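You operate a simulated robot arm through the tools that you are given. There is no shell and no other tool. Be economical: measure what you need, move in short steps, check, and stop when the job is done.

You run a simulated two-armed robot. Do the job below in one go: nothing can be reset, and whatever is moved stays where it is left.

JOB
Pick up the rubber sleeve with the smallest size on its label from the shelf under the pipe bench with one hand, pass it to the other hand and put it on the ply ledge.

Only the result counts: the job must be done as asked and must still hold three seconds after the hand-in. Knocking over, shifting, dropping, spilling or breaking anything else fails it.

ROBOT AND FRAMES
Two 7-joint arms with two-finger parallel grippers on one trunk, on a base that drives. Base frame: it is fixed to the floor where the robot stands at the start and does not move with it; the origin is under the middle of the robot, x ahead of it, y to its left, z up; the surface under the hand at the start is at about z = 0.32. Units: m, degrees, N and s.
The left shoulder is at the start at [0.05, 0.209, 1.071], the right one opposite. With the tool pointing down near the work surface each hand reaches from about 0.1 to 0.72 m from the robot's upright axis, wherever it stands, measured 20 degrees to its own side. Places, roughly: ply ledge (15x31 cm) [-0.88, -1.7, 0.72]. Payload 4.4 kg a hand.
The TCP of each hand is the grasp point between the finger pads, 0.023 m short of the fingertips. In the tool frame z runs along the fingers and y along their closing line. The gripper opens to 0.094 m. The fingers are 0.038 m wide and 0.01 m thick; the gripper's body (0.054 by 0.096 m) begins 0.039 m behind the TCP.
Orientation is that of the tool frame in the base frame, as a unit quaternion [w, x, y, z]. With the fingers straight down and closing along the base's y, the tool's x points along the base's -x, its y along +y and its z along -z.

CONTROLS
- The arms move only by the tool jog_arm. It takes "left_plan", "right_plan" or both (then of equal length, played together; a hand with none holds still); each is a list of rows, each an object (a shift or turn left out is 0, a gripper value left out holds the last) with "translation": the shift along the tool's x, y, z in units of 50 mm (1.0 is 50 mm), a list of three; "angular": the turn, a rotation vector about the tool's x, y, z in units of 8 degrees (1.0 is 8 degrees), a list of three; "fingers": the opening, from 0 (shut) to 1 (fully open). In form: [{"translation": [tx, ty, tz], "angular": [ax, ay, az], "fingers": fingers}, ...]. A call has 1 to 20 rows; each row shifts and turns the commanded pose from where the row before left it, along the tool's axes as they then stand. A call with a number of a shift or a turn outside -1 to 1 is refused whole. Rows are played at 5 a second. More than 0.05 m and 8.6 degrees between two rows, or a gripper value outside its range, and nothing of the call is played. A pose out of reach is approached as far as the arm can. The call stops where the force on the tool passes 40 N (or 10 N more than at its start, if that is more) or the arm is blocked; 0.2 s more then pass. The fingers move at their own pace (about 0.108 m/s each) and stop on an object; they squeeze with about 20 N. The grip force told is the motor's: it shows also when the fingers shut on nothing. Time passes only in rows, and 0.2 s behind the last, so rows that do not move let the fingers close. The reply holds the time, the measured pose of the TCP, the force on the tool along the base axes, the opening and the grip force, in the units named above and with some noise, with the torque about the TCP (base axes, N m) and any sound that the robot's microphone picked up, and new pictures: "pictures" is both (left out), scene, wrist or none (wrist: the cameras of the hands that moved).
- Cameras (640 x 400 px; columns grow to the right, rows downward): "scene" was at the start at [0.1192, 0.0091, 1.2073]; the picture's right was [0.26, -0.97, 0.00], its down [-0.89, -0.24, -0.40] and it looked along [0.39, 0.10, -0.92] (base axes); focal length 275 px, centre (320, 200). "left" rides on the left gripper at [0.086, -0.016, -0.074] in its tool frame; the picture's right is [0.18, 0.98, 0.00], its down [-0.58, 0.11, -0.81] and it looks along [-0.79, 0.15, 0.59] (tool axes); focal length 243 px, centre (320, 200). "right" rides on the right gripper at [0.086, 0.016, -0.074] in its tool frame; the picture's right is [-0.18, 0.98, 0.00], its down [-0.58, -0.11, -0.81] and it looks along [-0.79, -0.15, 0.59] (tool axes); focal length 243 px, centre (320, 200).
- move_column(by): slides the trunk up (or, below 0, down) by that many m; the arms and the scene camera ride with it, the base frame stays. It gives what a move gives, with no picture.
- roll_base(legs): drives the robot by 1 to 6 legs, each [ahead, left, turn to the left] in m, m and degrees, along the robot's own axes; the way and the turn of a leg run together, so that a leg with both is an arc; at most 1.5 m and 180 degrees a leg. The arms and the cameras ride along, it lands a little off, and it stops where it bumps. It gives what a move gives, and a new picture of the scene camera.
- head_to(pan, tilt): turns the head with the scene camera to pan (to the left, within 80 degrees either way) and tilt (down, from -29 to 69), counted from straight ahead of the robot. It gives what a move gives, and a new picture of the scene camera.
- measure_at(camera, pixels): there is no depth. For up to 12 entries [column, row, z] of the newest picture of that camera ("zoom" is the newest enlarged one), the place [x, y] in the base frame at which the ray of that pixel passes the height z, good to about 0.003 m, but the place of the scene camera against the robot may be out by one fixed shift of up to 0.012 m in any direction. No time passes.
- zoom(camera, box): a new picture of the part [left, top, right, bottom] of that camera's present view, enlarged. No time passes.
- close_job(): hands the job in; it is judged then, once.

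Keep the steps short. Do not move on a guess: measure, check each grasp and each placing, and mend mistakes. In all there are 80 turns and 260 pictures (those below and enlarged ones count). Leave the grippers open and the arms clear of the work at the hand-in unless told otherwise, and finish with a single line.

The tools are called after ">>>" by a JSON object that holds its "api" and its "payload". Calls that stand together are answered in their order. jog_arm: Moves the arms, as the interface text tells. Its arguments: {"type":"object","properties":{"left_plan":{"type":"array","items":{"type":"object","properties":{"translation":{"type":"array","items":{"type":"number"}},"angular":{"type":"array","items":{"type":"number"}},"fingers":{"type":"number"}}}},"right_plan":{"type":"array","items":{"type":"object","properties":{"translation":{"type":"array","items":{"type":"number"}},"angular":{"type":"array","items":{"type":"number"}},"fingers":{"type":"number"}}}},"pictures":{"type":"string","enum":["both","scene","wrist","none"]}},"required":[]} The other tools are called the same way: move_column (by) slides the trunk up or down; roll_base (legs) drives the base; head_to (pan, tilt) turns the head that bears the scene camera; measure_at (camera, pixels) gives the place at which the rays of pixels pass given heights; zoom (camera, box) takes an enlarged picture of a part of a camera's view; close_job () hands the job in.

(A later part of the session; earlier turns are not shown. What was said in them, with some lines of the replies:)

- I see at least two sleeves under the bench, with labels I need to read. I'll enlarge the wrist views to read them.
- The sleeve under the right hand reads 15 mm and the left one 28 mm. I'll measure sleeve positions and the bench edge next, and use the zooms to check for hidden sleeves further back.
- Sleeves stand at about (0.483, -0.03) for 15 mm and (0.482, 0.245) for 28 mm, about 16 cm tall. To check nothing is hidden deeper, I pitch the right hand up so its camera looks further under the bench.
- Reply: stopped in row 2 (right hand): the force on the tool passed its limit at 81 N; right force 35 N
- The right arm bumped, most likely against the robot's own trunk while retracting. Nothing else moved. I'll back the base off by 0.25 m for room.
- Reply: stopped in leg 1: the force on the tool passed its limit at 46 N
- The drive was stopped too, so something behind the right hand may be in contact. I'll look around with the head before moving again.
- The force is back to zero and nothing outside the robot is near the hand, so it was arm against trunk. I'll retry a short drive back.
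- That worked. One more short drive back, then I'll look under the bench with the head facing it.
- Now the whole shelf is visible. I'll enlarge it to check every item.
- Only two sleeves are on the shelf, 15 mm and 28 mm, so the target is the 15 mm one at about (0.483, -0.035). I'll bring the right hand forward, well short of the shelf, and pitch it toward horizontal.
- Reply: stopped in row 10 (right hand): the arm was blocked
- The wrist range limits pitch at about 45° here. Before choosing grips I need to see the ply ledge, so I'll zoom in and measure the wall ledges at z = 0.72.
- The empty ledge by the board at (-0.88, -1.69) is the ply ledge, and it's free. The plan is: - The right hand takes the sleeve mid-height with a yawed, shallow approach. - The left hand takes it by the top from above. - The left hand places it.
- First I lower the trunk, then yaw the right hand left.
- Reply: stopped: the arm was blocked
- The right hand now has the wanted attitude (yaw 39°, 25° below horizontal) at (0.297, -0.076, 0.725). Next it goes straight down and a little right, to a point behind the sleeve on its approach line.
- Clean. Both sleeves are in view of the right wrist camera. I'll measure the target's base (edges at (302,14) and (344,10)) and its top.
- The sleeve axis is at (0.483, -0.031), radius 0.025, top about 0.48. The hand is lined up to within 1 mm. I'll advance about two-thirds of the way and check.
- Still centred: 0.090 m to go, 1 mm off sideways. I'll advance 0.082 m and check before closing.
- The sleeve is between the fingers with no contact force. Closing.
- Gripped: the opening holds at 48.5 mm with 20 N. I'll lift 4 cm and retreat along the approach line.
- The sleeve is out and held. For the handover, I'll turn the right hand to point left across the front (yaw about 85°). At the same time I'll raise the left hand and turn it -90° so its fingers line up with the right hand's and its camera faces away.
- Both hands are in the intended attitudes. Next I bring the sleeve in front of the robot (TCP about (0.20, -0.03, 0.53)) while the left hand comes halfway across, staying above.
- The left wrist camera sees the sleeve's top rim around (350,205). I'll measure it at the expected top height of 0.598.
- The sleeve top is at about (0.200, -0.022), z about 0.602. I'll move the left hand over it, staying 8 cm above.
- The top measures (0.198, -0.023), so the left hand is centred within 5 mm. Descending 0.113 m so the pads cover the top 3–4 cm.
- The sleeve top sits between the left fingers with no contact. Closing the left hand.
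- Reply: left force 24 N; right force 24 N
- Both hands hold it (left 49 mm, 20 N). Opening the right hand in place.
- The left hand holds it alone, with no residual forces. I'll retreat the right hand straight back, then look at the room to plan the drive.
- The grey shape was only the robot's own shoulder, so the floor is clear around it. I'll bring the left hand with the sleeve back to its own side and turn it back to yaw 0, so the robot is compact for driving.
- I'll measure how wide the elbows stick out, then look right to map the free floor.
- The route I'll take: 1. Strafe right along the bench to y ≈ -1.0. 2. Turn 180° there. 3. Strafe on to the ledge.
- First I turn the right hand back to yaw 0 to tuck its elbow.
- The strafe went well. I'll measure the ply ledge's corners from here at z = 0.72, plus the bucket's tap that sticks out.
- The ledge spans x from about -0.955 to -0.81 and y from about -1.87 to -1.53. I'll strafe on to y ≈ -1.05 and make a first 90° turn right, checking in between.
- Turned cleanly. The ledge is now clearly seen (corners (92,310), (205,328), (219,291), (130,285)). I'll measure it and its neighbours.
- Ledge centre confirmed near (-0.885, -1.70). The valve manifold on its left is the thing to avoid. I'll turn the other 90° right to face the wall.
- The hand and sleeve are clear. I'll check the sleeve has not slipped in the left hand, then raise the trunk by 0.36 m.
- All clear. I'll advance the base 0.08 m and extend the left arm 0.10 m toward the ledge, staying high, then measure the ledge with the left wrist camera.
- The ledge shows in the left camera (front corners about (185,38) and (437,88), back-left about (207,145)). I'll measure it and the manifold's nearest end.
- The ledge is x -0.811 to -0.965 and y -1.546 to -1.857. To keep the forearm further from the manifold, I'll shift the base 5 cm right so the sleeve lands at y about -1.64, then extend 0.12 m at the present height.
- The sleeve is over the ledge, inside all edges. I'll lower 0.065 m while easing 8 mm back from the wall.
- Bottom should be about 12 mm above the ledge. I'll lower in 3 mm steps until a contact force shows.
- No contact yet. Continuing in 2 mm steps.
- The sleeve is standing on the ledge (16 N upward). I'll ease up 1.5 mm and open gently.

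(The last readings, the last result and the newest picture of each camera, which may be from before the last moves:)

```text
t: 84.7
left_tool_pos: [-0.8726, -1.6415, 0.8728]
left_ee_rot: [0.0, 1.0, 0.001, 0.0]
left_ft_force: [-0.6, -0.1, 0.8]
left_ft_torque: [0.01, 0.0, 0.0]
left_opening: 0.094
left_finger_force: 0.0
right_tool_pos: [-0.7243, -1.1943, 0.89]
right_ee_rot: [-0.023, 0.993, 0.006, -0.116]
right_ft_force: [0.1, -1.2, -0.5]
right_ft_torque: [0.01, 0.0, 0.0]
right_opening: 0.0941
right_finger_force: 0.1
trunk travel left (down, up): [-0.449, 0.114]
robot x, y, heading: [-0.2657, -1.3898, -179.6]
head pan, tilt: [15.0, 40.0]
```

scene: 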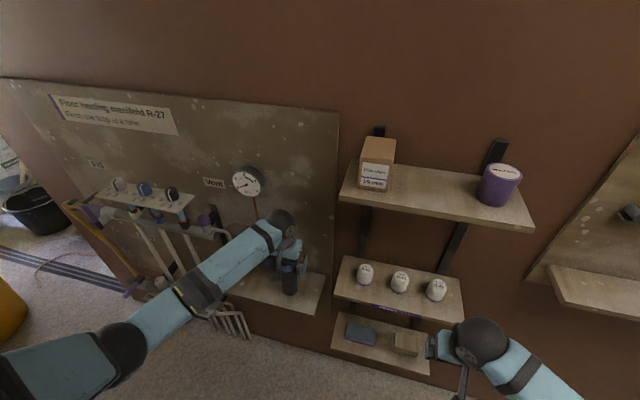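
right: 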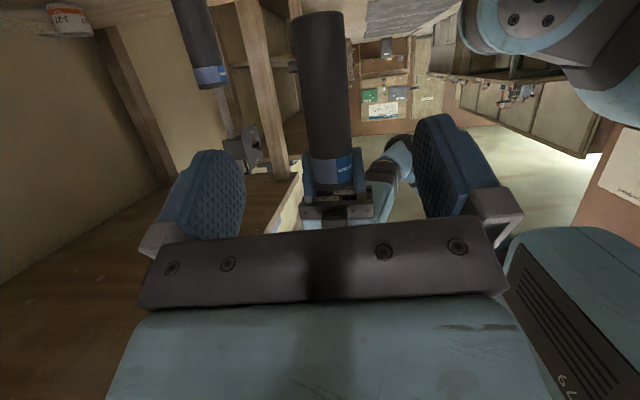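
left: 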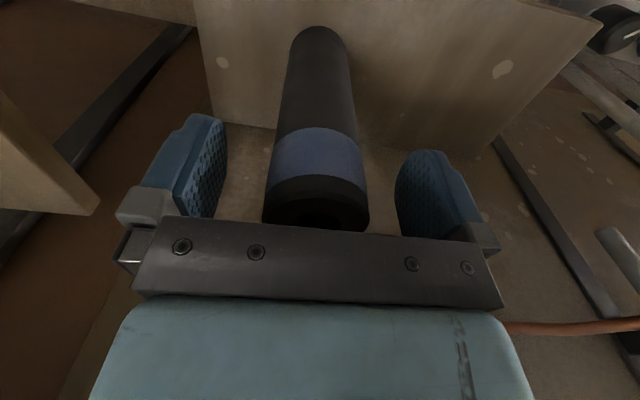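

Released and standing. I'll lift the left hand straight up 0.08 m, then draw it back from the wall.

>>> {"api": "jog_arm", "payload": {"left_plan": [{"translation": [0, 0, -0.2]}, {"translation": [0, 0, -0.35]}, {"translation": [0, 0, -0.35]}, {"translation": [0, 0, -0.35]}, {"translation": [0, 0, -0.35]}, {"translation": [0.45, 0, 0]}, {"translation": [0.45, 0, 0]}, {"translation": [0.45, 0, 0]}, {"translation": [0.45, 0, 0]}, {"translation": [0.45, 0, 0]}, {"translation": [0.45, 0, 0]}, {"translation": [0.45, 0, 0]}, {"translation": [0.45, 0, 0]}], "pictures": "both"}}

```text
t: 87.5
left_tool_pos: [-0.6906, -1.6416, 0.9521]
left_ee_rot: [0.0, 1.0, 0.002, -0.002]
left_ft_force: [0.1, -0.8, 0.0]
left_ft_torque: [0.02, 0.01, 0.02]
left_opening: 0.094
left_finger_force: 0.1
right_tool_pos: [-0.7238, -1.194, 0.8899]
right_ee_rot: [-0.023, 0.993, 0.005, -0.118]
right_ft_force: [1.0, 0.3, 0.2]
right_ft_torque: [0.01, -0.01, 0.01]
right_opening: 0.094
right_finger_force: 0.1
trunk travel left (down, up): [-0.449, 0.114]
robot x, y, heading: [-0.2646, -1.393, -179.8]
head pan, tilt: [15.0, 40.0]
```

scene: 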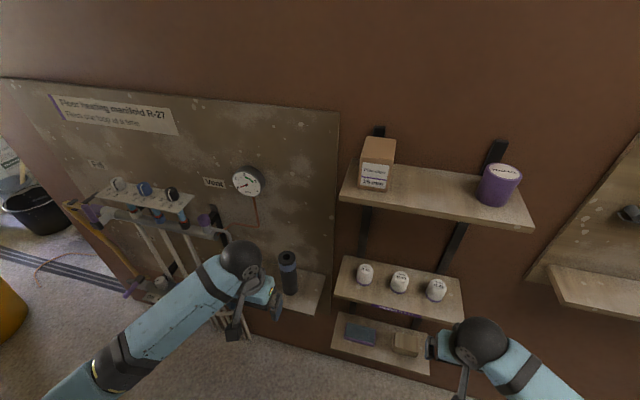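
left: 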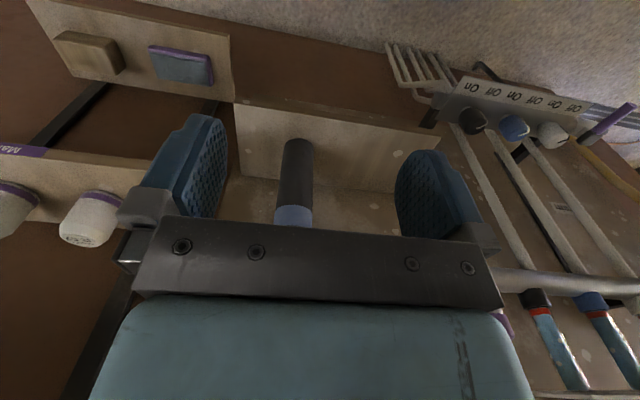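

The sleeve stands upright on the ply ledge. Both grippers are open and clear, and nothing else has moved. Handing in.

>>> {"api": "close_job", "payload": {}}

```text
The job is handed in.
```

Done: the 15 mm sleeve was picked up with the right hand, passed to the left, and left standing on the ply ledge; one early self-bump of the right arm moved nothing else that I could see.
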